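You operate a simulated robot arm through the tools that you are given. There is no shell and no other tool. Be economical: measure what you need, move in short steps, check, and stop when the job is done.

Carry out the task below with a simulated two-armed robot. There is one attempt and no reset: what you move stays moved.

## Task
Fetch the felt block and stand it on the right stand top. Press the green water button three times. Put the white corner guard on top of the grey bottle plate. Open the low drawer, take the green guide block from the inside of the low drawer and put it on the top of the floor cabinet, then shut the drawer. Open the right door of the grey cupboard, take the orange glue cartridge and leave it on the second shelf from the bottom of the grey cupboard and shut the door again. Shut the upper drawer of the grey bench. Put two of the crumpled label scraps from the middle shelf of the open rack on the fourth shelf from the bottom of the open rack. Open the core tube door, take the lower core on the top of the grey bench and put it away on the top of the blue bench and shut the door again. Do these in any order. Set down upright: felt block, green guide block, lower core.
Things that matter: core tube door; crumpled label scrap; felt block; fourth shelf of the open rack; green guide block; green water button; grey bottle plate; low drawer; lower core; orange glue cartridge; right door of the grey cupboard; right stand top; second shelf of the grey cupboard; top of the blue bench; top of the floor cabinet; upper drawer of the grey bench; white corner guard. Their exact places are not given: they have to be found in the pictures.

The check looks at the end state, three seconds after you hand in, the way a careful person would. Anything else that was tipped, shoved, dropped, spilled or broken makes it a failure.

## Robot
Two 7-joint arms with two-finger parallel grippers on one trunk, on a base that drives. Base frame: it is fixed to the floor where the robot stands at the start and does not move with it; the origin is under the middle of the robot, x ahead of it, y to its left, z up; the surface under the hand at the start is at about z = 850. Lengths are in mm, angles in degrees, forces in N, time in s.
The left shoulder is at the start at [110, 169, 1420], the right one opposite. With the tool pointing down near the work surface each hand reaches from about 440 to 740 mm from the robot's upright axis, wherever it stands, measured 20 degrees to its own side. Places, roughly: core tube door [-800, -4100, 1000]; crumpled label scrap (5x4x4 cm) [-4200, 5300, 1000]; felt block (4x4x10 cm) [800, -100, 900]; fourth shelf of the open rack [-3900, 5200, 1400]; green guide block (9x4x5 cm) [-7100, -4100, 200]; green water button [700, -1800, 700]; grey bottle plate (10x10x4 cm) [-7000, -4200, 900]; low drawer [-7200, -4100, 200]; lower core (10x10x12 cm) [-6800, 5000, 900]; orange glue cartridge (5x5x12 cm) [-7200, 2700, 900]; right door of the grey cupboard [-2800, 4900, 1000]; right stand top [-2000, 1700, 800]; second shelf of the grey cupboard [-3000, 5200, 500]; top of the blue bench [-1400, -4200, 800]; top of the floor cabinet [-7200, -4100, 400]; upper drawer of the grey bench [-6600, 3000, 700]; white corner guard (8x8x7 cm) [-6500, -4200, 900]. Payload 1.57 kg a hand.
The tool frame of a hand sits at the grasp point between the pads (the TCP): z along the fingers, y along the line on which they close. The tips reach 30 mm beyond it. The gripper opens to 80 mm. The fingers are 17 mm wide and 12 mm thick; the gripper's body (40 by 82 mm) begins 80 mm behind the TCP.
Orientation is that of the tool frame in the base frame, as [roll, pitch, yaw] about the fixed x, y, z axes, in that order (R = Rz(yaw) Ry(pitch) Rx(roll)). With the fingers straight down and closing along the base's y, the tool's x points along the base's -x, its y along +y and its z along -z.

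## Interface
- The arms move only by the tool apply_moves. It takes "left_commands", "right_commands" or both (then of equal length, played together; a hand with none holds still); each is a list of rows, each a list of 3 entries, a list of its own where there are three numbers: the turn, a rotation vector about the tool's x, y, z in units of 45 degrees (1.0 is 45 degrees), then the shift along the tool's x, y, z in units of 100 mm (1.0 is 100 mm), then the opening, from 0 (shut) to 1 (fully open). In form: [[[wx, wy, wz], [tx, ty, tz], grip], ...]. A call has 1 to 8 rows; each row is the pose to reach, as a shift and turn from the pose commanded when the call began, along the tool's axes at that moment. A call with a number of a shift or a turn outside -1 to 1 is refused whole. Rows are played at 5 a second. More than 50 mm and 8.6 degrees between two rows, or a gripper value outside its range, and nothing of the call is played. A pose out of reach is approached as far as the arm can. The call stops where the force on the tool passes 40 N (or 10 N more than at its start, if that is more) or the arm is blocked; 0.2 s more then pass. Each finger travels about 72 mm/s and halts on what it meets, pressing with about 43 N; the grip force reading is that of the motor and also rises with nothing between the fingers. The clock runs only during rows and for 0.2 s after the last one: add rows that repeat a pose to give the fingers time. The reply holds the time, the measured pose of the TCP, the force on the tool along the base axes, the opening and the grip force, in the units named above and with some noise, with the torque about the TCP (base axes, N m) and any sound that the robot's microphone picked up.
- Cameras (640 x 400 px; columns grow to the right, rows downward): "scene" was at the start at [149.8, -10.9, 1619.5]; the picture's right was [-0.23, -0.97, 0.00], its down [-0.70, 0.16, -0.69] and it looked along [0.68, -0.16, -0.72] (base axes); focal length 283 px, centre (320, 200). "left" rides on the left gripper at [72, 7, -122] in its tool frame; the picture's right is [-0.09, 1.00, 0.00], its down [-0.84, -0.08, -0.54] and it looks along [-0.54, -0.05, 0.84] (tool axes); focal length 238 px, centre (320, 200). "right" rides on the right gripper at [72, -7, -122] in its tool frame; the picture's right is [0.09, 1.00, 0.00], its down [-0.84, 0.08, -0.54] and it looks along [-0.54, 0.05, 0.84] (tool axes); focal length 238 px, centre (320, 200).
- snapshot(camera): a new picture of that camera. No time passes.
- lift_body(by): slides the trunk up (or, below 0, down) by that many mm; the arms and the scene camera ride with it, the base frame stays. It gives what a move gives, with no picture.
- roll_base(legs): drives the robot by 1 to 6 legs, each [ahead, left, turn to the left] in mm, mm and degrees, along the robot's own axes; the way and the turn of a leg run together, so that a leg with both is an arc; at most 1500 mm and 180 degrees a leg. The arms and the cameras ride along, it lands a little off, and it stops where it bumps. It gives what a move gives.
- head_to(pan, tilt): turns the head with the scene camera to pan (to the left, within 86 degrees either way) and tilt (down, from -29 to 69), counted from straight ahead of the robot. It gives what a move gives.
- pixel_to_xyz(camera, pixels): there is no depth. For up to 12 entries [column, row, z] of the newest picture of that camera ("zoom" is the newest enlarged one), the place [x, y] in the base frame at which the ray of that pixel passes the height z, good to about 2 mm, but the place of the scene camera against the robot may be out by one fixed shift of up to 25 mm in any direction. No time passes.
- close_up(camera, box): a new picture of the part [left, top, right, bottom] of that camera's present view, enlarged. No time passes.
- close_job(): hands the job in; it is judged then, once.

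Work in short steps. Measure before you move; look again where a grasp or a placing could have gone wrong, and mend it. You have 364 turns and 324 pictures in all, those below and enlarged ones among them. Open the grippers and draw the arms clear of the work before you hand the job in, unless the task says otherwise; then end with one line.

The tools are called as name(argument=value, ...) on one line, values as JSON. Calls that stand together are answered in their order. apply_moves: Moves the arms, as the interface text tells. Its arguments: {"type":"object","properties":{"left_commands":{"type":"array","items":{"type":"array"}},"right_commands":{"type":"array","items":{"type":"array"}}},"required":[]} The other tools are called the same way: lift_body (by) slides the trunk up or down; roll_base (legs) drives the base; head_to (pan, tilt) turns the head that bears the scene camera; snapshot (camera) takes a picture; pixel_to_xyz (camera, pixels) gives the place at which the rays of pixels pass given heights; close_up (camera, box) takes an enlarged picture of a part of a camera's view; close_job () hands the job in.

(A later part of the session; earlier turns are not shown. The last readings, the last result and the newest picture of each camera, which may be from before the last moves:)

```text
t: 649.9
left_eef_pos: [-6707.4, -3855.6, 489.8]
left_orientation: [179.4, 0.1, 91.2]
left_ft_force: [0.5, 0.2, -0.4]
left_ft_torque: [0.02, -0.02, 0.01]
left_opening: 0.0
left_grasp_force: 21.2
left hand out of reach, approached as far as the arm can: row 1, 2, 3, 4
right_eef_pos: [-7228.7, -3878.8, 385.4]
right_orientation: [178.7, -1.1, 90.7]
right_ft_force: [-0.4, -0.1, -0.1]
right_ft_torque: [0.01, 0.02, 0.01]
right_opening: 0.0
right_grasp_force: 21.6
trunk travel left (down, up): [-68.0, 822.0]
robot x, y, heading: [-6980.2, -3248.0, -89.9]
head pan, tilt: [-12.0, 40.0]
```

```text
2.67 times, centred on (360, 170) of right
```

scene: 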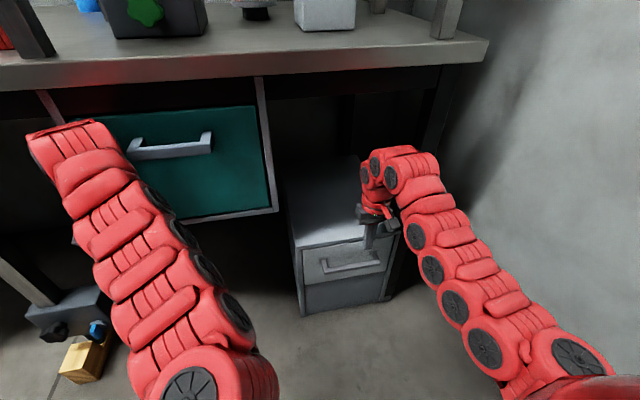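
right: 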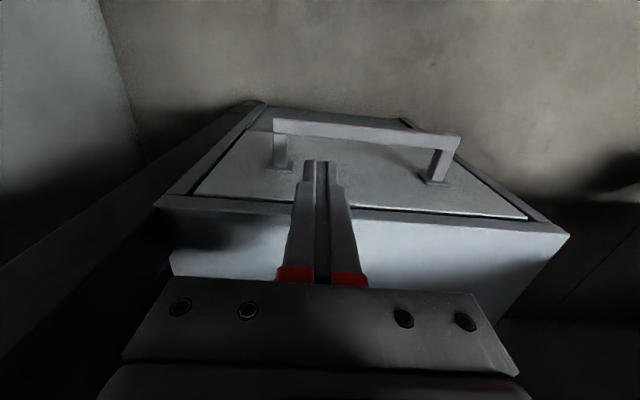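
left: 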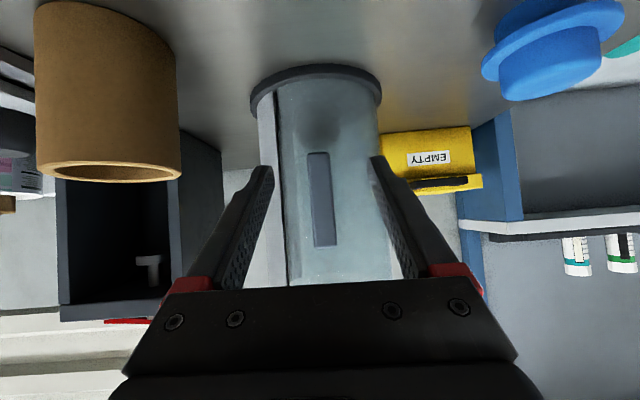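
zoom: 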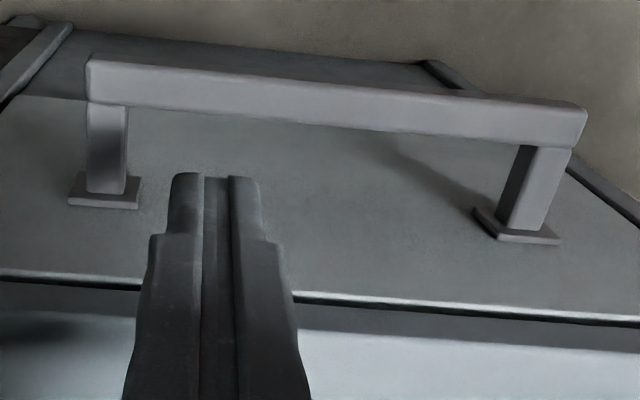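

Tips are above the gap but near the face; I back 8 mm and lower the trunk 62.

roll_base(legs=[[-9, 0, 0]])

lift_body(by=-62)

snapshot(camera="right")

```text
t: 650.6
left_eef_pos: [-6708.9, -3847.3, 488.5]
left_orientation: [179.5, 0.0, 91.2]
left_ft_force: [0.6, 0.6, 0.0]
left_ft_torque: [0.0, 0.02, 0.0]
left_opening: 0.1
left_grasp_force: 21.0
right_eef_pos: [-7230.0, -3870.6, 383.2]
right_orientation: [178.7, -1.1, 90.7]
right_ft_force: [0.1, 0.3, 0.0]
right_ft_torque: [0.05, -0.03, -0.02]
right_opening: 0.0
right_grasp_force: 21.5
trunk travel left (down, up): [-68.0, 822.0]
robot x, y, heading: [-6982.7, -3235.1, -89.6]
head pan, tilt: [-12.0, 40.0]
```

```text
t: 651.4
left_eef_pos: [-6708.0, -3846.6, 438.9]
left_orientation: [179.5, -0.1, 91.1]
left_ft_force: [-0.2, 0.1, -0.4]
left_ft_torque: [0.04, -0.02, -0.02]
left_opening: 0.1
left_grasp_force: 21.8
right_eef_pos: [-7228.0, -3869.8, 336.5]
right_orientation: [178.8, -0.9, 90.8]
right_ft_force: [0.2, 3.3, 18.4]
right_ft_torque: [0.07, 0.13, -0.05]
right_opening: 0.0
right_grasp_force: 20.8
trunk travel left (down, up): [-17.0, 873.0]
robot x, y, heading: [-6984.7, -3235.7, -89.8]
head pan, tilt: [-12.0, 40.0]
stopped: the force on the tool passed its limit at 61 N (the readings are from after the stop); the commanded pose is now the measured one
```

```text
86 pictures are left
```

right: 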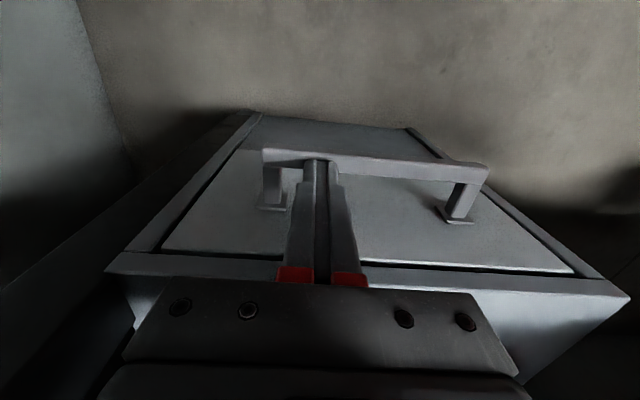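

The tips landed on the bar's top (z≈306, y≈-3870). I raise 20, move forward 22, and lower again.

lift_body(by=22)

apply_moves(right_commands=[[[0, 0, 0], [-0.12, 0.1, 0], 0], [[0, 0, 0], [-0.22, 0.2, 0], 0], [[0, 0, 0], [-0.22, 0.2, 0], 0]])

close_up(camera="right", box=[220, 100, 500, 300])

```text
t: 652.1
left_eef_pos: [-6707.6, -3846.4, 458.5]
left_orientation: [179.5, -0.1, 91.2]
left_ft_force: [-0.2, 0.5, -1.2]
left_ft_torque: [0.01, -0.03, -0.07]
left_opening: 0.0
left_grasp_force: 21.2
right_eef_pos: [-7228.8, -3870.2, 356.9]
right_orientation: [178.7, -1.0, 90.9]
right_ft_force: [0.5, 0.0, 0.2]
right_ft_torque: [0.0, -0.03, -0.02]
right_opening: 0.0
right_grasp_force: 21.6
trunk travel left (down, up): [-39.0, 851.0]
robot x, y, heading: [-6985.7, -3237.7, -89.8]
head pan, tilt: [-12.0, 40.0]
```

```text
t: 652.9
left_eef_pos: [-6707.6, -3847.1, 460.2]
left_orientation: [179.5, 0.0, 91.1]
left_ft_force: [-0.3, -0.3, 0.2]
left_ft_torque: [0.0, -0.01, 0.03]
left_opening: 0.0
left_grasp_force: 21.4
right_eef_pos: [-7207.7, -3893.0, 356.9]
right_orientation: [178.7, -1.0, 90.7]
right_ft_force: [0.7, -0.7, 0.3]
right_ft_torque: [-0.02, 0.01, 0.0]
right_opening: 0.0
right_grasp_force: 21.4
trunk travel left (down, up): [-39.0, 851.0]
robot x, y, heading: [-6982.9, -3236.6, -89.7]
head pan, tilt: [-12.0, 40.0]
```

```text
2.00 times, centred on (360, 200) of right
```

zoom: 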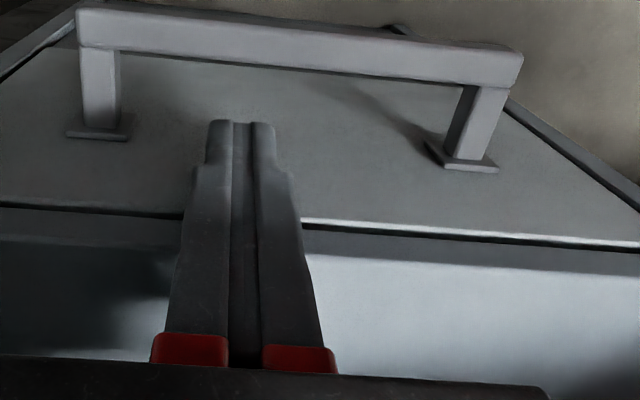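

lift_body(by=-36)

close_up(camera="right", box=[220, 100, 500, 300])

```text
t: 653.7
left_eef_pos: [-6707.8, -3847.0, 424.5]
left_orientation: [179.6, -0.2, 91.1]
left_ft_force: [-0.1, 0.1, 0.3]
left_ft_torque: [-0.01, 0.02, 0.02]
left_opening: 0.1
left_grasp_force: 21.3
right_eef_pos: [-7208.6, -3892.5, 321.3]
right_orientation: [178.8, -1.0, 90.7]
right_ft_force: [0.6, 0.3, 0.3]
right_ft_torque: [0.01, 0.01, -0.03]
right_opening: 0.1
right_grasp_force: 21.5
trunk travel left (down, up): [-3.0, 887.0]
robot x, y, heading: [-6984.5, -3235.7, -89.6]
head pan, tilt: [-12.0, 40.0]
```

```text
2.00 times, centred on (360, 200) of right
```

zoom: 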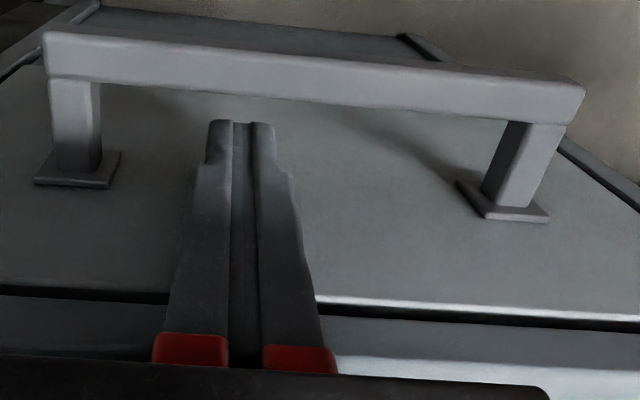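

Lower 8 mm more with the arm and then pull back with the base.

apply_moves(right_commands=[[[0, 0, 0], [0, 0, 0.05], 0], [[0, 0, 0], [0, 0, 0.09], 0]])

roll_base(legs=[[-50, 0, 0]])

snapshot(camera="right")

```text
t: 654.3
left_eef_pos: [-6708.6, -3847.4, 424.8]
left_orientation: [179.5, -0.1, 91.1]
left_ft_force: [-0.6, 0.5, 0.3]
left_ft_torque: [0.0, 0.02, 0.01]
left_opening: 0.0
left_grasp_force: 21.3
right_eef_pos: [-7209.3, -3892.6, 311.9]
right_orientation: [178.8, -0.9, 90.7]
right_ft_force: [0.1, -0.1, -0.8]
right_ft_torque: [0.05, 0.0, 0.0]
right_opening: 0.1
right_grasp_force: 21.6
trunk travel left (down, up): [-3.0, 887.0]
robot x, y, heading: [-6983.8, -3235.7, -90.1]
head pan, tilt: [-12.0, 40.0]
```

```text
t: 655.2
left_eef_pos: [-6708.8, -3797.5, 424.0]
left_orientation: [179.5, 0.0, 91.1]
left_ft_force: [-0.8, -0.6, -0.3]
left_ft_torque: [-0.02, -0.01, -0.02]
left_opening: 0.0
left_grasp_force: 20.6
right_eef_pos: [-7209.8, -3841.6, 312.1]
right_orientation: [178.8, -0.9, 90.7]
right_ft_force: [0.5, 0.0, -0.4]
right_ft_torque: [-0.03, -0.01, -0.04]
right_opening: 0.0
right_grasp_force: 20.7
trunk travel left (down, up): [-3.0, 887.0]
robot x, y, heading: [-6983.4, -3190.4, -89.6]
head pan, tilt: [-12.0, 40.0]
```

```text
83 pictures are left
```

right: 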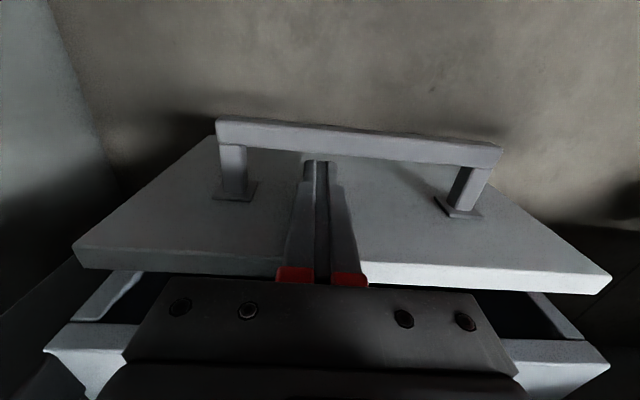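

The drawer is coming out. Continue 130 mm by base (rear wall at y≈-2730 limits), then pull with the arm.

roll_base(legs=[[-130, 0, 0]])

apply_moves(right_commands=[[[0, 0, 0], [0.25, 0, 0], 0], [[0, 0, 0], [0.5, 0, 0], 0], [[0, 0, 0], [0.75, 0, 0], 0], [[0, 0, 0], [1.0, 0, 0], 0]])

snapshot(camera="scene")

snapshot(camera="right")

```text
t: 656.5
left_eef_pos: [-6707.6, -3664.7, 422.7]
left_orientation: [179.5, -0.1, 91.3]
left_ft_force: [-0.1, 0.8, -1.2]
left_ft_torque: [0.01, 0.02, 0.02]
left_opening: 0.0
left_grasp_force: 21.1
right_eef_pos: [-7209.1, -3709.9, 311.3]
right_orientation: [178.8, -1.0, 90.8]
right_ft_force: [0.0, 0.1, 0.8]
right_ft_torque: [0.0, -0.01, 0.04]
right_opening: 0.2
right_grasp_force: 21.4
trunk travel left (down, up): [-3.0, 887.0]
robot x, y, heading: [-6984.6, -3057.4, -89.7]
head pan, tilt: [-12.0, 40.0]
```

```text
t: 657.5
left_eef_pos: [-6708.8, -3665.1, 423.4]
left_orientation: [179.5, -0.1, 91.1]
left_ft_force: [0.2, 0.2, 0.3]
left_ft_torque: [-0.01, -0.02, 0.03]
left_opening: 0.0
left_grasp_force: 20.9
right_eef_pos: [-7209.4, -3698.2, 311.3]
right_orientation: [178.8, -1.0, 90.8]
right_ft_force: [-0.6, -0.2, -0.3]
right_ft_torque: [-0.02, -0.01, 0.02]
right_opening: 0.0
right_grasp_force: 21.8
right hand out of reach, approached as far as the arm can: row 1, 2, 3, 4
trunk travel left (down, up): [-3.0, 887.0]
robot x, y, heading: [-6985.0, -3051.4, -89.8]
head pan, tilt: [-12.0, 40.0]
```

```text
82 pictures are left
```

scene: 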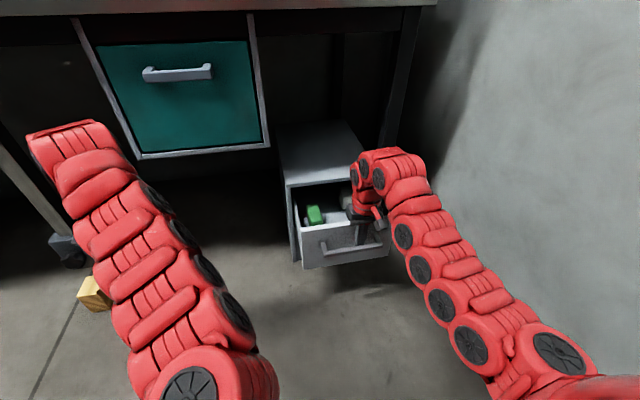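

```text
81 pictures are left
```

right: 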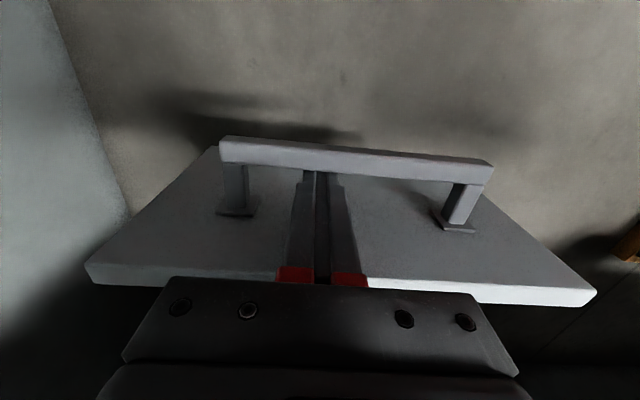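

Drawer is open ~190 mm; the green block is visible at (315,214). I measure and zoom.

close_up(camera="scene", box=[270, 160, 400, 280])

pixel_to_xyz(camera="scene", pixels=[[315, 212, 250], [315, 212, 220], [309, 224, 210], [322, 220, 210], [313, 205, 250], [288, 183, 390]])

```text
3.33 times, centred on (335, 220) of scene
```

zoom: 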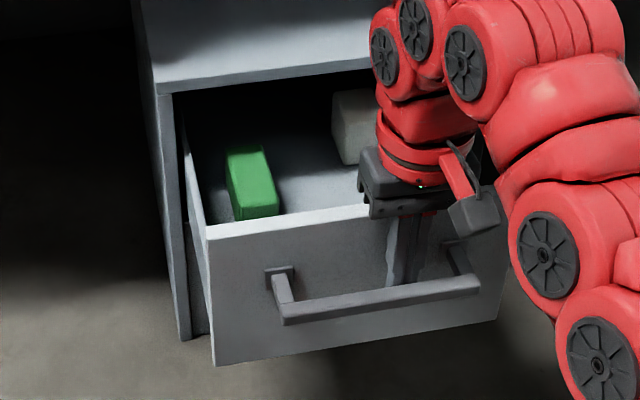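

```text
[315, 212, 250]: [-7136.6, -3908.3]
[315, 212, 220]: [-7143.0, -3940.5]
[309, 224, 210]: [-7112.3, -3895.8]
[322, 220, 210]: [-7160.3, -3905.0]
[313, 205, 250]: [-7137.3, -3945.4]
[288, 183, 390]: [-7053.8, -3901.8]
```

The block lies along y at x≈-7133, partly beneath the cabinet top. I'll reach in with the hand pitched 45°. First unhook upward.

lift_body(by=120)

apply_moves(right_commands=[[[0, -0.17, 0], [0, 0.1, 0], 0.3], [[0, -0.34, 0], [0, 0.2, 0], 0.8], [[0, -0.51, 0], [0, 0.3, 0], 0.8], [[0, -0.68, 0], [0, 0.4, 0], 0.8], [[0, -0.85, 0], [0, 0.5, 0], 0.8], [[0, -1.0, 0], [0, 0.6, 0], 0.8]])

snapshot(camera="right")

snapshot(camera="scene")

```text
t: 659.0
left_eef_pos: [-6707.7, -3664.8, 544.0]
left_orientation: [179.5, -0.1, 91.2]
left_ft_force: [0.1, -0.4, 0.4]
left_ft_torque: [0.0, -0.04, 0.0]
left_opening: 0.2
left_grasp_force: 21.3
right_eef_pos: [-7209.7, -3699.6, 432.0]
right_orientation: [178.8, -1.0, 90.8]
right_ft_force: [0.0, -1.0, 0.5]
right_ft_torque: [0.01, 0.03, 0.02]
right_opening: 0.0
right_grasp_force: 21.5
trunk travel left (down, up): [-123.0, 767.0]
robot x, y, heading: [-6982.4, -3053.2, -89.6]
head pan, tilt: [-12.0, 40.0]
```

```text
t: 660.4
left_eef_pos: [-6708.9, -3665.4, 543.5]
left_orientation: [179.5, -0.1, 91.3]
left_ft_force: [-0.7, 0.1, 0.4]
left_ft_torque: [-0.01, 0.01, -0.01]
left_opening: 0.0
left_grasp_force: 21.5
right_eef_pos: [-7150.0, -3695.9, 434.0]
right_orientation: [178.2, 44.0, 89.5]
right_ft_force: [-0.6, 0.1, -0.2]
right_ft_torque: [-0.02, 0.01, 0.02]
right_opening: 64.2
right_grasp_force: 0.0
right hand out of reach, approached as far as the arm can: row 1, 2
trunk travel left (down, up): [-123.0, 767.0]
robot x, y, heading: [-6985.3, -3058.6, -89.6]
head pan, tilt: [-12.0, 40.0]
```

```text
79 pictures are left
```

right: 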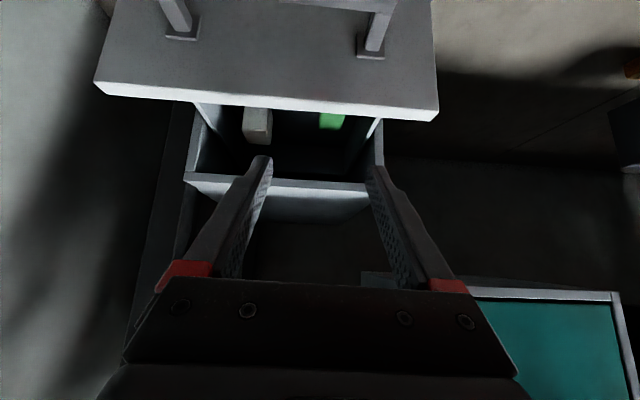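

```text
78 pictures are left
```

scene: 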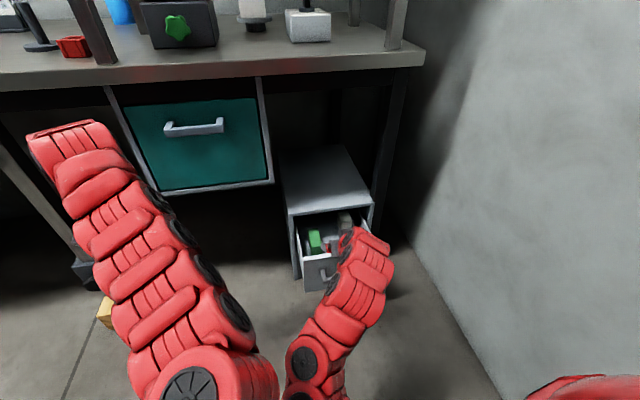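

pixel_to_xyz(camera="right", pixels=[[320, 114, 245], [344, 114, 245], [330, 128, 245], [330, 114, 245], [436, 112, 330], [97, 90, 330], [260, 185, 390], [330, 114, 230]])

close_up(camera="right", box=[180, 80, 400, 200])

```text
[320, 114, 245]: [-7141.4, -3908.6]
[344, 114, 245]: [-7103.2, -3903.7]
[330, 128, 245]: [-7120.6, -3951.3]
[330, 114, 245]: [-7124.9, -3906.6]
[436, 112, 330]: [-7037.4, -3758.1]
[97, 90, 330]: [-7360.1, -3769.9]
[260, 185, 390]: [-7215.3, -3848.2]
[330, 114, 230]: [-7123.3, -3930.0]
```

```text
2.91 times, centred on (290, 140) of right
```

zoom: 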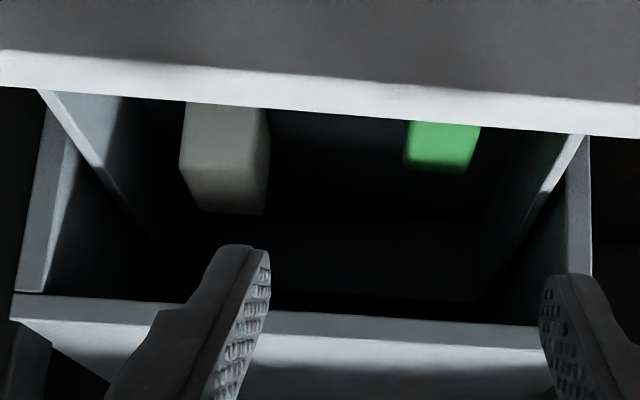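

The block spans y≈-3960…-3870, x≈-7122, top z≈250. I reduce pitch to 30°, shift +28 in x, and advance 130.

apply_moves(right_commands=[[[0, 0.11, 0], [-0.1, 0.1, -0.05], 0.8], [[0, 0.22, 0], [-0.2, 0.2, -0.1], 0.8], [[0, 0.33, 0], [-0.35, 0.28, -0.1], 0.8], [[0, 0.33, 0], [-0.5, 0.28, 0.1], 0.8]])

roll_base(legs=[[125, 0, 0]])

snapshot(camera="right")

```text
t: 661.4
left_eef_pos: [-6707.9, -3666.1, 542.2]
left_orientation: [179.5, -0.1, 91.2]
left_ft_force: [0.1, -0.1, 0.3]
left_ft_torque: [-0.03, 0.02, -0.03]
left_opening: 0.2
left_grasp_force: 21.6
right_eef_pos: [-7120.1, -3739.5, 461.2]
right_orientation: [178.7, 29.1, 90.1]
right_ft_force: [1.2, -0.6, -0.2]
right_ft_torque: [0.04, -0.01, -0.02]
right_opening: 63.9
right_grasp_force: 0.0
trunk travel left (down, up): [-123.0, 767.0]
robot x, y, heading: [-6980.2, -3056.1, -89.7]
head pan, tilt: [-12.0, 40.0]
```

```text
t: 662.7
left_eef_pos: [-6706.9, -3791.3, 542.5]
left_orientation: [179.5, -0.1, 91.2]
left_ft_force: [0.1, -0.8, 0.5]
left_ft_torque: [0.02, -0.02, 0.03]
left_opening: 0.0
left_grasp_force: 21.6
right_eef_pos: [-7119.5, -3864.4, 462.2]
right_orientation: [178.6, 29.1, 90.1]
right_ft_force: [-0.2, -0.4, -0.2]
right_ft_torque: [0.0, 0.0, 0.03]
right_opening: 64.1
right_grasp_force: 0.2
trunk travel left (down, up): [-123.0, 767.0]
robot x, y, heading: [-6983.9, -3186.4, -89.7]
head pan, tilt: [-12.0, 40.0]
```

```text
76 pictures are left
```

right: 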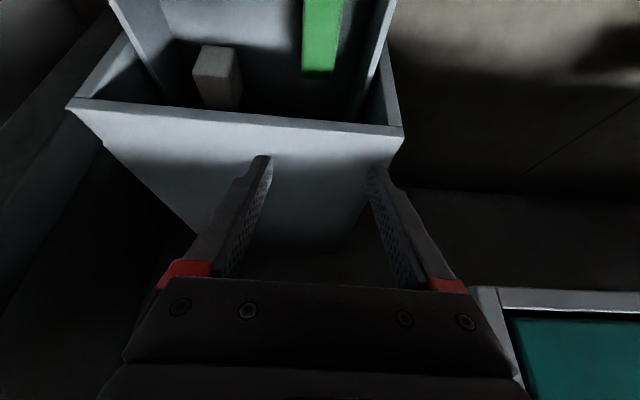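

pixel_to_xyz(camera="right", pixels=[[320, 70, 250], [303, 60, 250], [338, 60, 250], [304, 5, 250], [230, 105, 375], [230, 105, 390]])

```text
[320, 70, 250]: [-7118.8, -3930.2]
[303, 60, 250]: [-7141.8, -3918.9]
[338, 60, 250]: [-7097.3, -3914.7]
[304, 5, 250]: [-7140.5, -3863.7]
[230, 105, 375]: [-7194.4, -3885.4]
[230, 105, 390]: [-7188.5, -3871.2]
```

Block x centre -7119, far end ≈-3935. Lower the trunk 115, then arm down/forward to TCP (-3890, ~232).

lift_body(by=-115)

snapshot(camera="right")

```text
t: 664.1
left_eef_pos: [-6706.5, -3790.2, 428.1]
left_orientation: [179.6, -0.1, 91.2]
left_ft_force: [1.0, 0.2, -0.3]
left_ft_torque: [0.0, -0.03, 0.01]
left_opening: 0.1
left_grasp_force: 20.8
right_eef_pos: [-7118.6, -3863.3, 347.8]
right_orientation: [178.6, 29.3, 90.1]
right_ft_force: [0.1, -0.1, -0.2]
right_ft_torque: [0.0, -0.01, 0.0]
right_opening: 64.2
right_grasp_force: 0.1
trunk travel left (down, up): [-8.0, 882.0]
robot x, y, heading: [-6981.0, -3179.8, -89.7]
head pan, tilt: [-12.0, 40.0]
```

```text
75 pictures are left
```

right: 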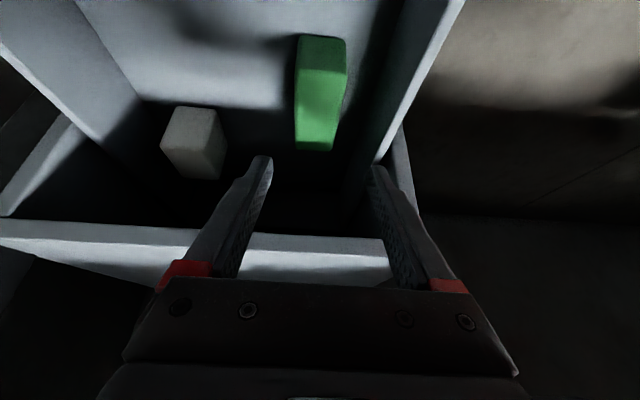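

close_up(camera="right", box=[250, 20, 400, 180])

pixel_to_xyz(camera="right", pixels=[[318, 148, 250], [318, 148, 235], [318, 148, 220], [298, 120, 235], [340, 120, 235], [320, 38, 200], [320, 38, 180], [320, 60, 235]])

```text
2.50 times, centred on (325, 100) of right
```

zoom: 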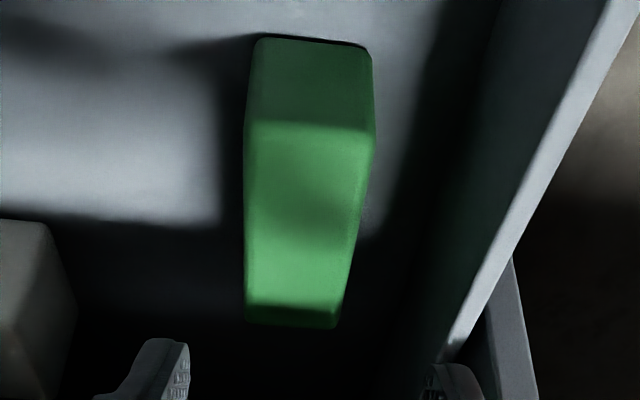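

```text
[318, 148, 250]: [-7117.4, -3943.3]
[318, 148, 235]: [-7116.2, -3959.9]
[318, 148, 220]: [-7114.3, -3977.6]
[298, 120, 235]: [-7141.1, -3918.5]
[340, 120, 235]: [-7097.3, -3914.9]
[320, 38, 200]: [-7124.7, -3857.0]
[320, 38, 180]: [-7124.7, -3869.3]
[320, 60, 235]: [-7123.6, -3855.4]
```

Block: y -3936…-3850, top z≈251, centre (-7119,-3893). Descend to TCP (-3888, 232) in steps.

apply_moves(right_commands=[[[0, 0, 0], [0.0, 0, 0.35], 0.8], [[0, 0, 0], [0.1, 0, 0.6], 0.8], [[0, 0, 0], [0.2, 0, 0.85], 0.8], [[0, 0, 0], [0.25, 0, 1.0], 0.8]])

snapshot(camera="right")

```text
t: 664.8
left_eef_pos: [-6707.5, -3789.9, 428.7]
left_orientation: [179.6, -0.2, 91.2]
left_ft_force: [-0.3, -0.1, -0.6]
left_ft_torque: [0.0, 0.0, 0.0]
left_opening: 0.0
left_grasp_force: 21.3
right_eef_pos: [-7117.3, -3887.5, 286.5]
right_orientation: [178.5, 29.7, 90.0]
right_ft_force: [0.3, -0.5, 9.9]
right_ft_torque: [1.41, 0.02, -0.06]
right_opening: 64.0
right_grasp_force: 0.1
trunk travel left (down, up): [-8.0, 882.0]
robot x, y, heading: [-6983.6, -3180.5, -89.6]
head pan, tilt: [-12.0, 40.0]
stopped in row 3 (right hand): the force on the tool passed its limit at 54 N (the readings are from after the stop); the commanded pose is now the measured one
```

```text
73 pictures are left
```

right: 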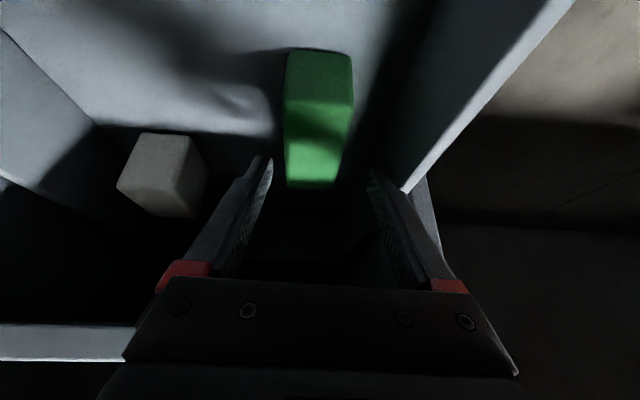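

The camera housing seems to touch the drawer front. I rise 50 mm and make the hand steeper (≈10°).

apply_moves(right_commands=[[[0, 0, 0], [0, 0, -0.25], 0.8], [[0, 0, 0], [0, 0, -0.5], 0.8], [[0, 0.14, 0], [0, 0, -0.5], 0.8], [[0, 0.28, 0], [0, 0, -0.5], 0.8], [[0, 0.42, 0], [0, 0, -0.5], 0.8]])

snapshot(camera="right")

```text
t: 666.0
left_eef_pos: [-6707.2, -3789.9, 427.6]
left_orientation: [179.5, -0.2, 91.3]
left_ft_force: [0.1, -0.1, 0.6]
left_ft_torque: [-0.01, -0.01, -0.02]
left_opening: 0.1
left_grasp_force: 21.1
right_eef_pos: [-7118.4, -3861.2, 327.2]
right_orientation: [178.7, 10.7, 90.5]
right_ft_force: [0.3, -0.5, -0.1]
right_ft_torque: [0.0, 0.01, -0.03]
right_opening: 63.8
right_grasp_force: 0.1
trunk travel left (down, up): [-8.0, 882.0]
robot x, y, heading: [-6981.5, -3181.8, -89.5]
head pan, tilt: [-12.0, 40.0]
```

```text
72 pictures are left
```

right: 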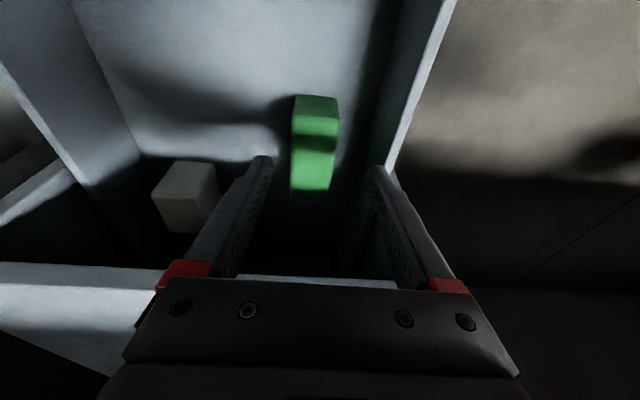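

pixel_to_xyz(camera="right", pixels=[[312, 190, 251], [316, 118, 251], [294, 150, 251], [337, 150, 251], [316, 97, 201], [250, 275, 370]])

```text
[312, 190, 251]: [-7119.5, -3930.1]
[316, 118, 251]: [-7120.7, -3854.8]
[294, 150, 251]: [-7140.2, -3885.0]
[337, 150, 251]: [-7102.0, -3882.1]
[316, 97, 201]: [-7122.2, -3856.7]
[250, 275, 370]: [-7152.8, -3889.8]
```

apply_moves(right_commands=[[[0, 0, 0], [0.02, -0.02, 0.3], 0.8], [[0, 0, 0], [0.03, -0.02, 0.55], 0.8], [[0, 0, 0], [0.05, -0.02, 0.75], 0.8], [[0, 0, 0], [0.05, -0.02, 0.87], 0.8]])

snapshot(camera="right")

```text
t: 667.0
left_eef_pos: [-6708.2, -3790.2, 428.6]
left_orientation: [179.4, -0.2, 91.1]
left_ft_force: [-0.2, 1.3, -0.1]
left_ft_torque: [-0.04, -0.01, -0.01]
left_opening: 0.0
left_grasp_force: 20.8
right_eef_pos: [-7119.4, -3874.3, 241.2]
right_orientation: [178.7, 10.6, 90.5]
right_ft_force: [0.0, 0.0, -0.1]
right_ft_torque: [-0.01, 0.02, -0.03]
right_opening: 63.9
right_grasp_force: 0.1
trunk travel left (down, up): [-8.0, 882.0]
robot x, y, heading: [-6990.1, -3180.0, -89.9]
head pan, tilt: [-12.0, 40.0]
```

```text
71 pictures are left
```

right: 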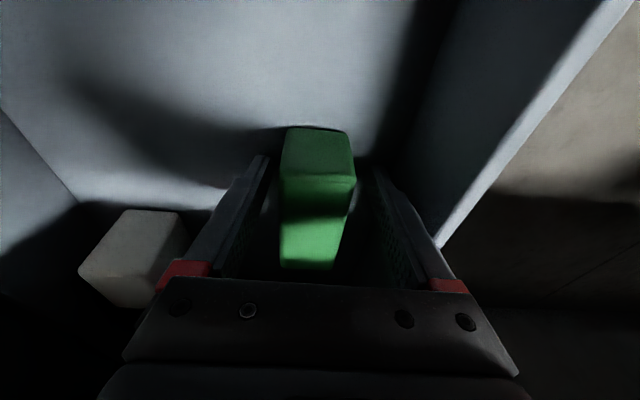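

Straddling the block with no contact force. Close.

apply_moves(right_commands=[[[0, 0, 0], [0, 0, 0], 0.6], [[0, 0, 0], [0, 0, 0], 0], [[0, 0, 0], [0, 0, 0], 0], [[0, 0, 0], [0, 0, 0], 0]])

apply_moves(right_commands=[[[0, 0, 0], [0.12, 0, -0.1], 0], [[0, 0, 0], [0.2, 0, -0.3], 0], [[0, 0, 0], [0.2, 0, -0.6], 0], [[0, 0, 0], [0.2, 0, -0.9], 0]])

snapshot(camera="right")

```text
t: 668.0
left_eef_pos: [-6706.5, -3790.2, 428.1]
left_orientation: [179.5, -0.2, 91.2]
left_ft_force: [0.3, -0.5, 0.6]
left_ft_torque: [0.03, 0.0, -0.02]
left_opening: 0.0
left_grasp_force: 21.4
right_eef_pos: [-7117.9, -3874.4, 242.6]
right_orientation: [178.6, 10.7, 90.5]
right_ft_force: [0.6, 0.8, 0.8]
right_ft_torque: [-0.03, -0.01, 0.02]
right_opening: 39.5
right_grasp_force: 43.2
trunk travel left (down, up): [-8.0, 882.0]
robot x, y, heading: [-6980.8, -3181.1, -89.8]
head pan, tilt: [-12.0, 40.0]
```

```text
t: 669.0
left_eef_pos: [-6706.3, -3790.1, 427.6]
left_orientation: [179.5, -0.3, 91.2]
left_ft_force: [0.7, 0.2, -0.6]
left_ft_torque: [0.02, 0.0, -0.01]
left_opening: 0.0
left_grasp_force: 21.1
right_eef_pos: [-7118.2, -3853.5, 313.0]
right_orientation: [178.6, 10.8, 90.6]
right_ft_force: [-0.2, 0.3, -1.6]
right_ft_torque: [0.02, 0.02, -0.04]
right_opening: 39.3
right_grasp_force: 43.3
right hand out of reach, approached as far as the arm can: row 4
trunk travel left (down, up): [-8.0, 882.0]
robot x, y, heading: [-6980.7, -3178.6, -89.5]
head pan, tilt: [-12.0, 40.0]
```

```text
70 pictures are left
```

right: 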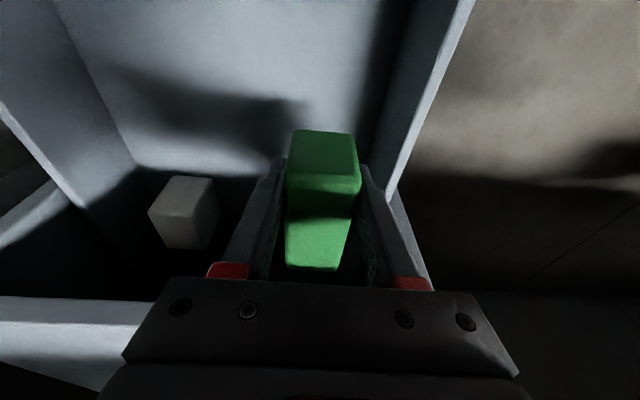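

Held (39 mm). I back 45 mm so the block clears the cabinet lip, then raise 160.

roll_base(legs=[[-45, 0, 0]])

lift_body(by=170)

snapshot(camera="right")

snapshot(camera="scene")

```text
t: 669.9
left_eef_pos: [-6706.3, -3745.6, 427.8]
left_orientation: [179.4, -0.3, 91.2]
left_ft_force: [-0.4, 0.6, -0.1]
left_ft_torque: [0.0, 0.01, -0.01]
left_opening: 0.0
left_grasp_force: 21.3
right_eef_pos: [-7119.9, -3809.1, 312.8]
right_orientation: [178.7, 10.8, 90.5]
right_ft_force: [-0.6, -0.2, -0.7]
right_ft_torque: [0.0, -0.03, -0.06]
right_opening: 39.4
right_grasp_force: 43.2
trunk travel left (down, up): [-8.0, 882.0]
robot x, y, heading: [-6981.5, -3135.5, -89.6]
head pan, tilt: [-12.0, 40.0]
```

```text
t: 671.9
left_eef_pos: [-6707.5, -3744.3, 597.5]
left_orientation: [179.5, -0.2, 91.2]
left_ft_force: [-0.9, 0.3, -0.5]
left_ft_torque: [-0.01, 0.02, 0.03]
left_opening: 0.1
left_grasp_force: 21.6
right_eef_pos: [-7120.1, -3809.0, 482.7]
right_orientation: [178.7, 10.8, 90.6]
right_ft_force: [0.0, 0.8, -0.6]
right_ft_torque: [0.02, -0.01, 0.01]
right_opening: 39.4
right_grasp_force: 43.0
trunk travel left (down, up): [-178.0, 712.0]
robot x, y, heading: [-6986.5, -3131.5, -89.5]
head pan, tilt: [-12.0, 40.0]
```

```text
69 pictures are left
```

right: 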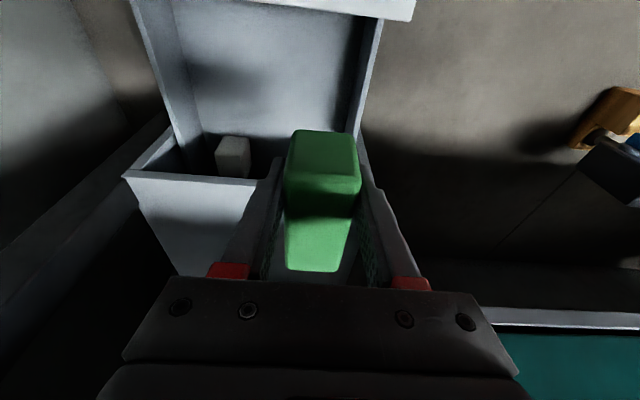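

```text
68 pictures are left
```

scene: 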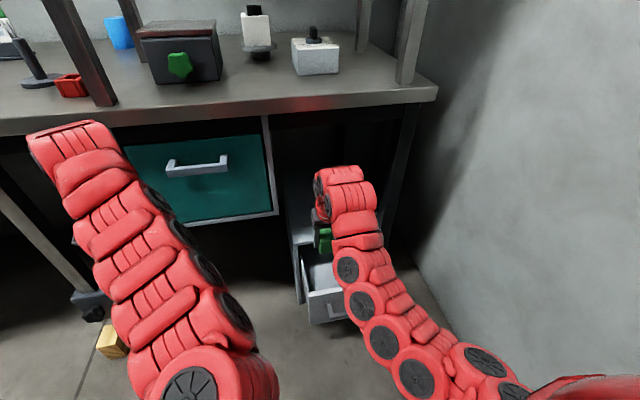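

I place it on the cabinet top: base ahead 90, then arm forward and right 40 while staying above the top.

roll_base(legs=[[88, 0, 0]])

apply_moves(right_commands=[[[0, 0, 0], [-0.12, -0.15, 0.02], 0], [[0, 0, 0], [-0.25, -0.3, 0.05], 0], [[0, 0, 0], [-0.37, -0.4, 0.07], 0], [[0, 0, 0], [-0.37, -0.4, 0.07], 0]])

snapshot(camera="right")

snapshot(camera="scene")

```text
t: 673.0
left_eef_pos: [-6707.6, -3830.7, 578.9]
left_orientation: [180.0, -2.6, 91.2]
left_ft_force: [-0.6, 0.3, -1.0]
left_ft_torque: [0.01, 0.03, 0.04]
left_opening: 0.1
left_grasp_force: 20.9
right_eef_pos: [-7119.6, -3898.2, 472.6]
right_orientation: [178.9, 10.2, 90.5]
right_ft_force: [0.3, 0.6, -1.5]
right_ft_torque: [0.02, 0.01, 0.01]
right_opening: 39.4
right_grasp_force: 43.2
trunk travel left (down, up): [-178.0, 712.0]
robot x, y, heading: [-6981.3, -3225.2, -89.6]
head pan, tilt: [-12.0, 40.0]
```

```text
t: 674.0
left_eef_pos: [-6709.1, -3824.8, 591.2]
left_orientation: [179.6, -2.0, 91.4]
left_ft_force: [0.5, 0.0, 0.5]
left_ft_torque: [0.01, 0.04, -0.01]
left_opening: 0.0
left_grasp_force: 21.0
right_eef_pos: [-7160.0, -3932.6, 482.0]
right_orientation: [178.6, 10.7, 90.5]
right_ft_force: [-0.2, -0.1, -0.5]
right_ft_torque: [0.01, -0.01, 0.0]
right_opening: 39.3
right_grasp_force: 43.4
trunk travel left (down, up): [-178.0, 712.0]
robot x, y, heading: [-6986.4, -3221.0, -89.6]
head pan, tilt: [-12.0, 40.0]
```

```text
67 pictures are left
```

right: 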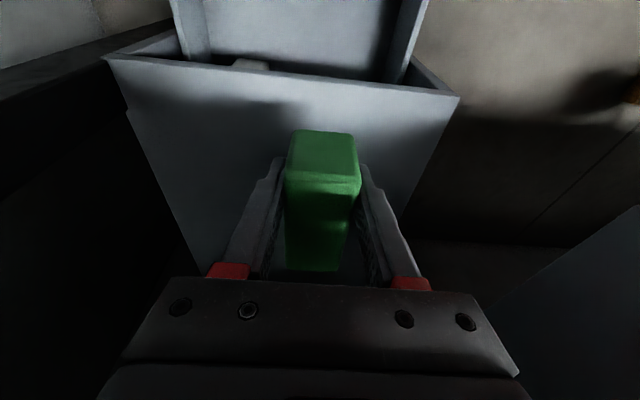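

```text
66 pictures are left
```

scene: 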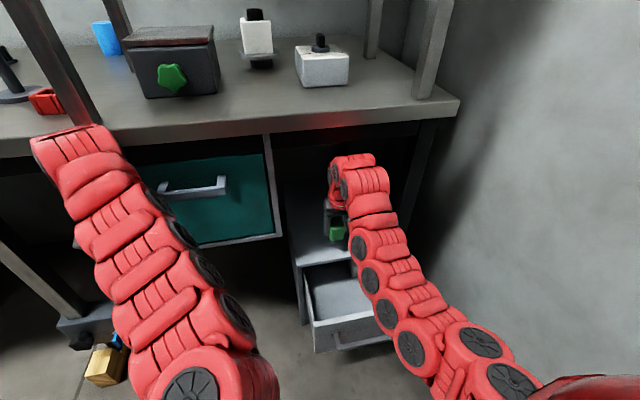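

Block is over the cabinet top. Lower the trunk 40, then fine steps until contact.

lift_body(by=-42)

lift_body(by=-8)

lift_body(by=-8)

```text
t: 674.8
left_eef_pos: [-6708.6, -3824.2, 549.4]
left_orientation: [179.6, -1.9, 91.3]
left_ft_force: [-0.3, 0.0, -0.1]
left_ft_torque: [-0.02, 0.01, 0.01]
left_opening: 0.0
left_grasp_force: 21.3
right_eef_pos: [-7159.6, -3932.8, 440.4]
right_orientation: [178.7, 10.8, 90.5]
right_ft_force: [-0.8, -0.8, -1.4]
right_ft_torque: [0.03, -0.03, 0.0]
right_opening: 39.3
right_grasp_force: 43.0
trunk travel left (down, up): [-136.0, 754.0]
robot x, y, heading: [-6987.3, -3225.8, -89.8]
head pan, tilt: [-12.0, 40.0]
```

```text
t: 675.4
left_eef_pos: [-6708.7, -3824.2, 541.3]
left_orientation: [179.7, -1.9, 91.3]
left_ft_force: [0.0, 0.5, -0.2]
left_ft_torque: [0.01, 0.01, -0.01]
left_opening: 0.0
left_grasp_force: 21.2
right_eef_pos: [-7160.4, -3931.5, 432.8]
right_orientation: [178.8, 10.8, 90.4]
right_ft_force: [0.6, 0.1, -0.9]
right_ft_torque: [-0.01, 0.0, 0.04]
right_opening: 39.4
right_grasp_force: 43.4
trunk travel left (down, up): [-128.0, 762.0]
robot x, y, heading: [-6979.9, -3221.5, -89.7]
head pan, tilt: [-12.0, 40.0]
```

```text
t: 676.0
left_eef_pos: [-6708.9, -3824.5, 533.0]
left_orientation: [179.7, -1.9, 91.2]
left_ft_force: [0.4, 1.3, -1.1]
left_ft_torque: [0.03, 0.01, 0.0]
left_opening: 0.0
left_grasp_force: 21.4
right_eef_pos: [-7160.1, -3932.8, 424.0]
right_orientation: [178.7, 10.7, 90.5]
right_ft_force: [-0.3, 0.4, -0.8]
right_ft_torque: [0.03, 0.0, 0.0]
right_opening: 39.5
right_grasp_force: 42.8
trunk travel left (down, up): [-120.0, 770.0]
robot x, y, heading: [-6982.2, -3221.7, -89.8]
head pan, tilt: [-12.0, 40.0]
```

lift_body(by=-7)

lift_body(by=-6)

snapshot(camera="right")

```text
t: 676.5
left_eef_pos: [-6708.6, -3823.8, 526.2]
left_orientation: [179.7, -1.9, 91.3]
left_ft_force: [-0.5, -0.4, -0.1]
left_ft_torque: [0.0, -0.02, -0.01]
left_opening: 0.1
left_grasp_force: 21.2
right_eef_pos: [-7160.3, -3931.7, 416.8]
right_orientation: [178.7, 10.8, 90.5]
right_ft_force: [0.1, 0.2, -1.1]
right_ft_torque: [-0.01, 0.01, 0.01]
right_opening: 39.6
right_grasp_force: 42.7
trunk travel left (down, up): [-113.0, 777.0]
robot x, y, heading: [-6984.0, -3222.4, -89.6]
head pan, tilt: [-12.0, 40.0]
```

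```text
t: 677.1
left_eef_pos: [-6709.7, -3824.1, 522.4]
left_orientation: [179.6, -1.9, 91.2]
left_ft_force: [-0.1, 0.2, -0.1]
left_ft_torque: [0.04, 0.0, -0.01]
left_opening: 0.1
left_grasp_force: 21.3
right_eef_pos: [-7159.3, -3933.1, 412.2]
right_orientation: [178.7, 10.8, 90.5]
right_ft_force: [0.1, 0.3, -1.4]
right_ft_torque: [0.03, -0.02, 0.05]
right_opening: 39.2
right_grasp_force: 42.9
trunk travel left (down, up): [-107.0, 783.0]
robot x, y, heading: [-6984.0, -3223.6, -89.7]
head pan, tilt: [-12.0, 40.0]
```

```text
65 pictures are left
```

right: 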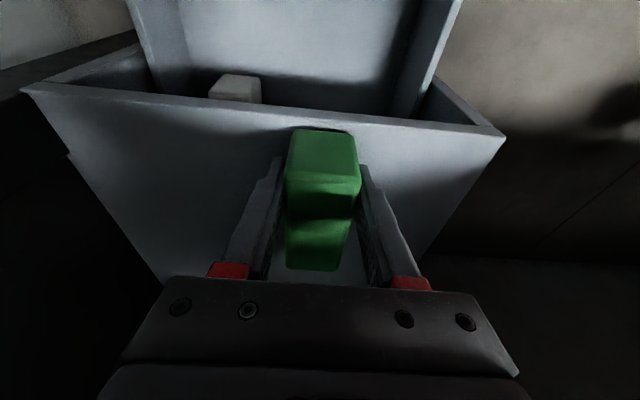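

lift_body(by=-6)

lift_body(by=-6)

```text
t: 677.6
left_eef_pos: [-6708.6, -3822.7, 516.0]
left_orientation: [179.8, -1.7, 91.3]
left_ft_force: [-0.5, 0.1, 0.3]
left_ft_torque: [0.0, 0.0, -0.02]
left_opening: 0.0
left_grasp_force: 21.5
right_eef_pos: [-7160.4, -3933.0, 409.5]
right_orientation: [178.8, 11.2, 90.5]
right_ft_force: [-0.2, 1.4, 23.7]
right_ft_torque: [0.61, 0.5, -0.02]
right_opening: 39.6
right_grasp_force: 43.4
trunk travel left (down, up): [-101.0, 789.0]
robot x, y, heading: [-6984.6, -3219.4, -89.5]
head pan, tilt: [-12.0, 40.0]
```

```text
t: 678.1
left_eef_pos: [-6707.4, -3823.9, 509.6]
left_orientation: [179.8, -1.8, 91.4]
left_ft_force: [0.1, 0.0, 0.6]
left_ft_torque: [0.0, 0.02, -0.01]
left_opening: 0.0
left_grasp_force: 21.4
right_eef_pos: [-7159.6, -3933.8, 406.6]
right_orientation: [178.7, 11.8, 90.6]
right_ft_force: [1.0, 2.1, 21.5]
right_ft_torque: [0.59, 0.43, -0.08]
right_opening: 39.3
right_grasp_force: 43.5
trunk travel left (down, up): [-96.0, 794.0]
robot x, y, heading: [-6982.9, -3221.8, -89.7]
head pan, tilt: [-12.0, 40.0]
stopped: the force on the tool passed its limit at 49 N (the readings are from after the stop); the commanded pose is now the measured one
```

Contact at TCP≈409. Ease up 3, open, then raise straight.

lift_body(by=2)

apply_moves(right_commands=[[[0, 0, 0], [0, 0, 0], 0.6], [[0, 0, 0], [0, 0, 0], 0.75], [[0, 0, 0], [0, 0, 0], 0.8], [[0, 0, 0], [0, 0, 0], 0.8]])

snapshot(camera="right")

```text
t: 678.6
left_eef_pos: [-6707.6, -3823.3, 512.1]
left_orientation: [179.6, -1.8, 91.4]
left_ft_force: [-0.6, -0.2, 0.4]
left_ft_torque: [0.01, 0.01, 0.01]
left_opening: 0.0
left_grasp_force: 22.0
right_eef_pos: [-7160.5, -3935.0, 406.4]
right_orientation: [178.8, 11.5, 90.7]
right_ft_force: [0.4, -5.1, 16.1]
right_ft_torque: [-0.12, 0.31, 0.1]
right_opening: 39.3
right_grasp_force: 43.0
trunk travel left (down, up): [-98.0, 792.0]
robot x, y, heading: [-6979.9, -3222.4, -89.4]
head pan, tilt: [-12.0, 40.0]
```

```text
t: 679.6
left_eef_pos: [-6706.3, -3823.3, 512.8]
left_orientation: [179.7, -1.8, 91.3]
left_ft_force: [0.3, 0.0, 0.0]
left_ft_torque: [-0.01, -0.01, 0.02]
left_opening: 0.2
left_grasp_force: 21.5
right_eef_pos: [-7158.6, -3933.8, 407.2]
right_orientation: [178.9, 11.4, 90.6]
right_ft_force: [15.8, 3.0, 18.5]
right_ft_torque: [0.1, 0.02, -0.04]
right_opening: 50.1
right_grasp_force: 0.1
trunk travel left (down, up): [-98.0, 792.0]
robot x, y, heading: [-6983.3, -3219.8, -89.4]
head pan, tilt: [-12.0, 40.0]
```

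```text
64 pictures are left
```

right: 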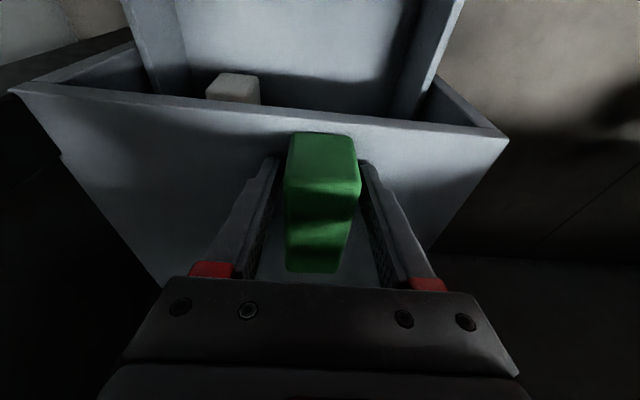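

Slight forces remain; I raise 4 mm and finish opening.

lift_body(by=4)

apply_moves(right_commands=[[[0, 0, 0], [0, 0, 0], 0.75], [[0, 0, 0], [0, 0, 0], 0.75], [[0, 0, 0], [0, 0, -0.1], 0.75]])

snapshot(camera="right")

```text
t: 680.1
left_eef_pos: [-6708.4, -3825.4, 516.0]
left_orientation: [179.7, -1.8, 91.1]
left_ft_force: [0.0, 0.3, 0.3]
left_ft_torque: [0.0, 0.0, 0.0]
left_opening: 0.0
left_grasp_force: 20.4
right_eef_pos: [-7162.5, -3933.5, 407.5]
right_orientation: [178.8, 11.1, 90.3]
right_ft_force: [0.3, -0.9, 0.2]
right_ft_torque: [-0.03, 0.0, 0.05]
right_opening: 63.8
right_grasp_force: 0.2
trunk travel left (down, up): [-102.0, 788.0]
robot x, y, heading: [-6983.7, -3222.9, -89.6]
head pan, tilt: [-12.0, 40.0]
```

```text
t: 680.9
left_eef_pos: [-6708.3, -3824.6, 515.3]
left_orientation: [179.8, -1.9, 91.3]
left_ft_force: [-0.3, -0.2, -0.1]
left_ft_torque: [0.0, -0.03, 0.04]
left_opening: 0.0
left_grasp_force: 21.6
right_eef_pos: [-7160.8, -3931.9, 418.6]
right_orientation: [178.7, 11.3, 90.5]
right_ft_force: [-0.6, 0.7, -0.8]
right_ft_torque: [-0.01, -0.03, 0.0]
right_opening: 59.8
right_grasp_force: 0.0
trunk travel left (down, up): [-102.0, 788.0]
robot x, y, heading: [-6982.7, -3221.0, -89.4]
head pan, tilt: [-12.0, 40.0]
```

```text
63 pictures are left
```

right: 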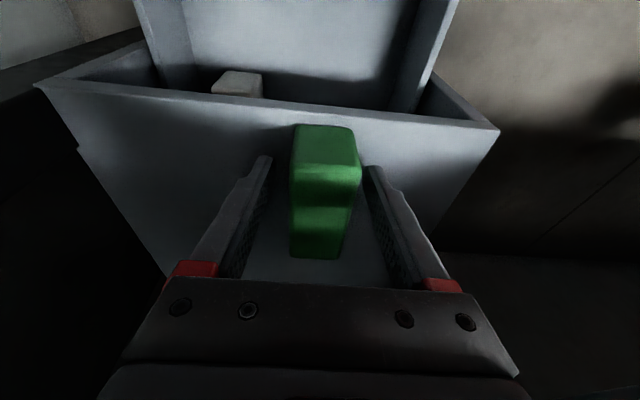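

Released. I check its distance from the front edge.

pixel_to_xyz(camera="right", pixels=[[322, 125, 367], [322, 112, 367], [322, 255, 417], [295, 190, 417]])

apply_moves(right_commands=[[[0, 0, 0], [0, 0, -0.3], 0.75], [[0, 0, 0], [0, 0, -0.55], 0.75], [[0, 0, 0], [0, 0, -0.7], 0.75]])

roll_base(legs=[[-150, 0, 0]])

snapshot(camera="right")

```text
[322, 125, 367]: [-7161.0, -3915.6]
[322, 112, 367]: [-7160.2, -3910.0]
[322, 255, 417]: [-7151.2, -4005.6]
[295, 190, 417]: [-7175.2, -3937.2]
```

```text
t: 681.7
left_eef_pos: [-6708.9, -3822.9, 515.3]
left_orientation: [179.7, -1.9, 91.3]
left_ft_force: [-0.2, 0.7, 0.0]
left_ft_torque: [0.0, -0.01, -0.02]
left_opening: 0.3
left_grasp_force: 21.5
right_eef_pos: [-7160.9, -3919.6, 487.1]
right_orientation: [178.7, 11.3, 90.5]
right_ft_force: [-0.2, 0.7, 0.0]
right_ft_torque: [0.01, 0.02, -0.01]
right_opening: 59.9
right_grasp_force: 0.1
trunk travel left (down, up): [-102.0, 788.0]
robot x, y, heading: [-6982.4, -3222.3, -89.3]
head pan, tilt: [-12.0, 40.0]
```

```text
t: 683.1
left_eef_pos: [-6709.2, -3673.1, 514.7]
left_orientation: [179.7, -1.9, 91.4]
left_ft_force: [0.3, 0.6, -0.3]
left_ft_torque: [0.05, 0.01, -0.02]
left_opening: 0.1
left_grasp_force: 21.2
right_eef_pos: [-7161.6, -3767.0, 488.6]
right_orientation: [178.7, 11.3, 90.5]
right_ft_force: [-0.4, -0.1, 0.4]
right_ft_torque: [0.01, -0.02, 0.0]
right_opening: 60.0
right_grasp_force: 0.0
trunk travel left (down, up): [-102.0, 788.0]
robot x, y, heading: [-6985.4, -3072.9, -89.6]
head pan, tilt: [-12.0, 40.0]
```

```text
62 pictures are left
```

right: 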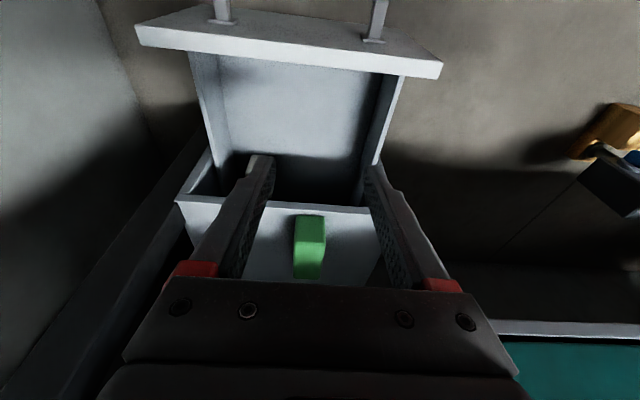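

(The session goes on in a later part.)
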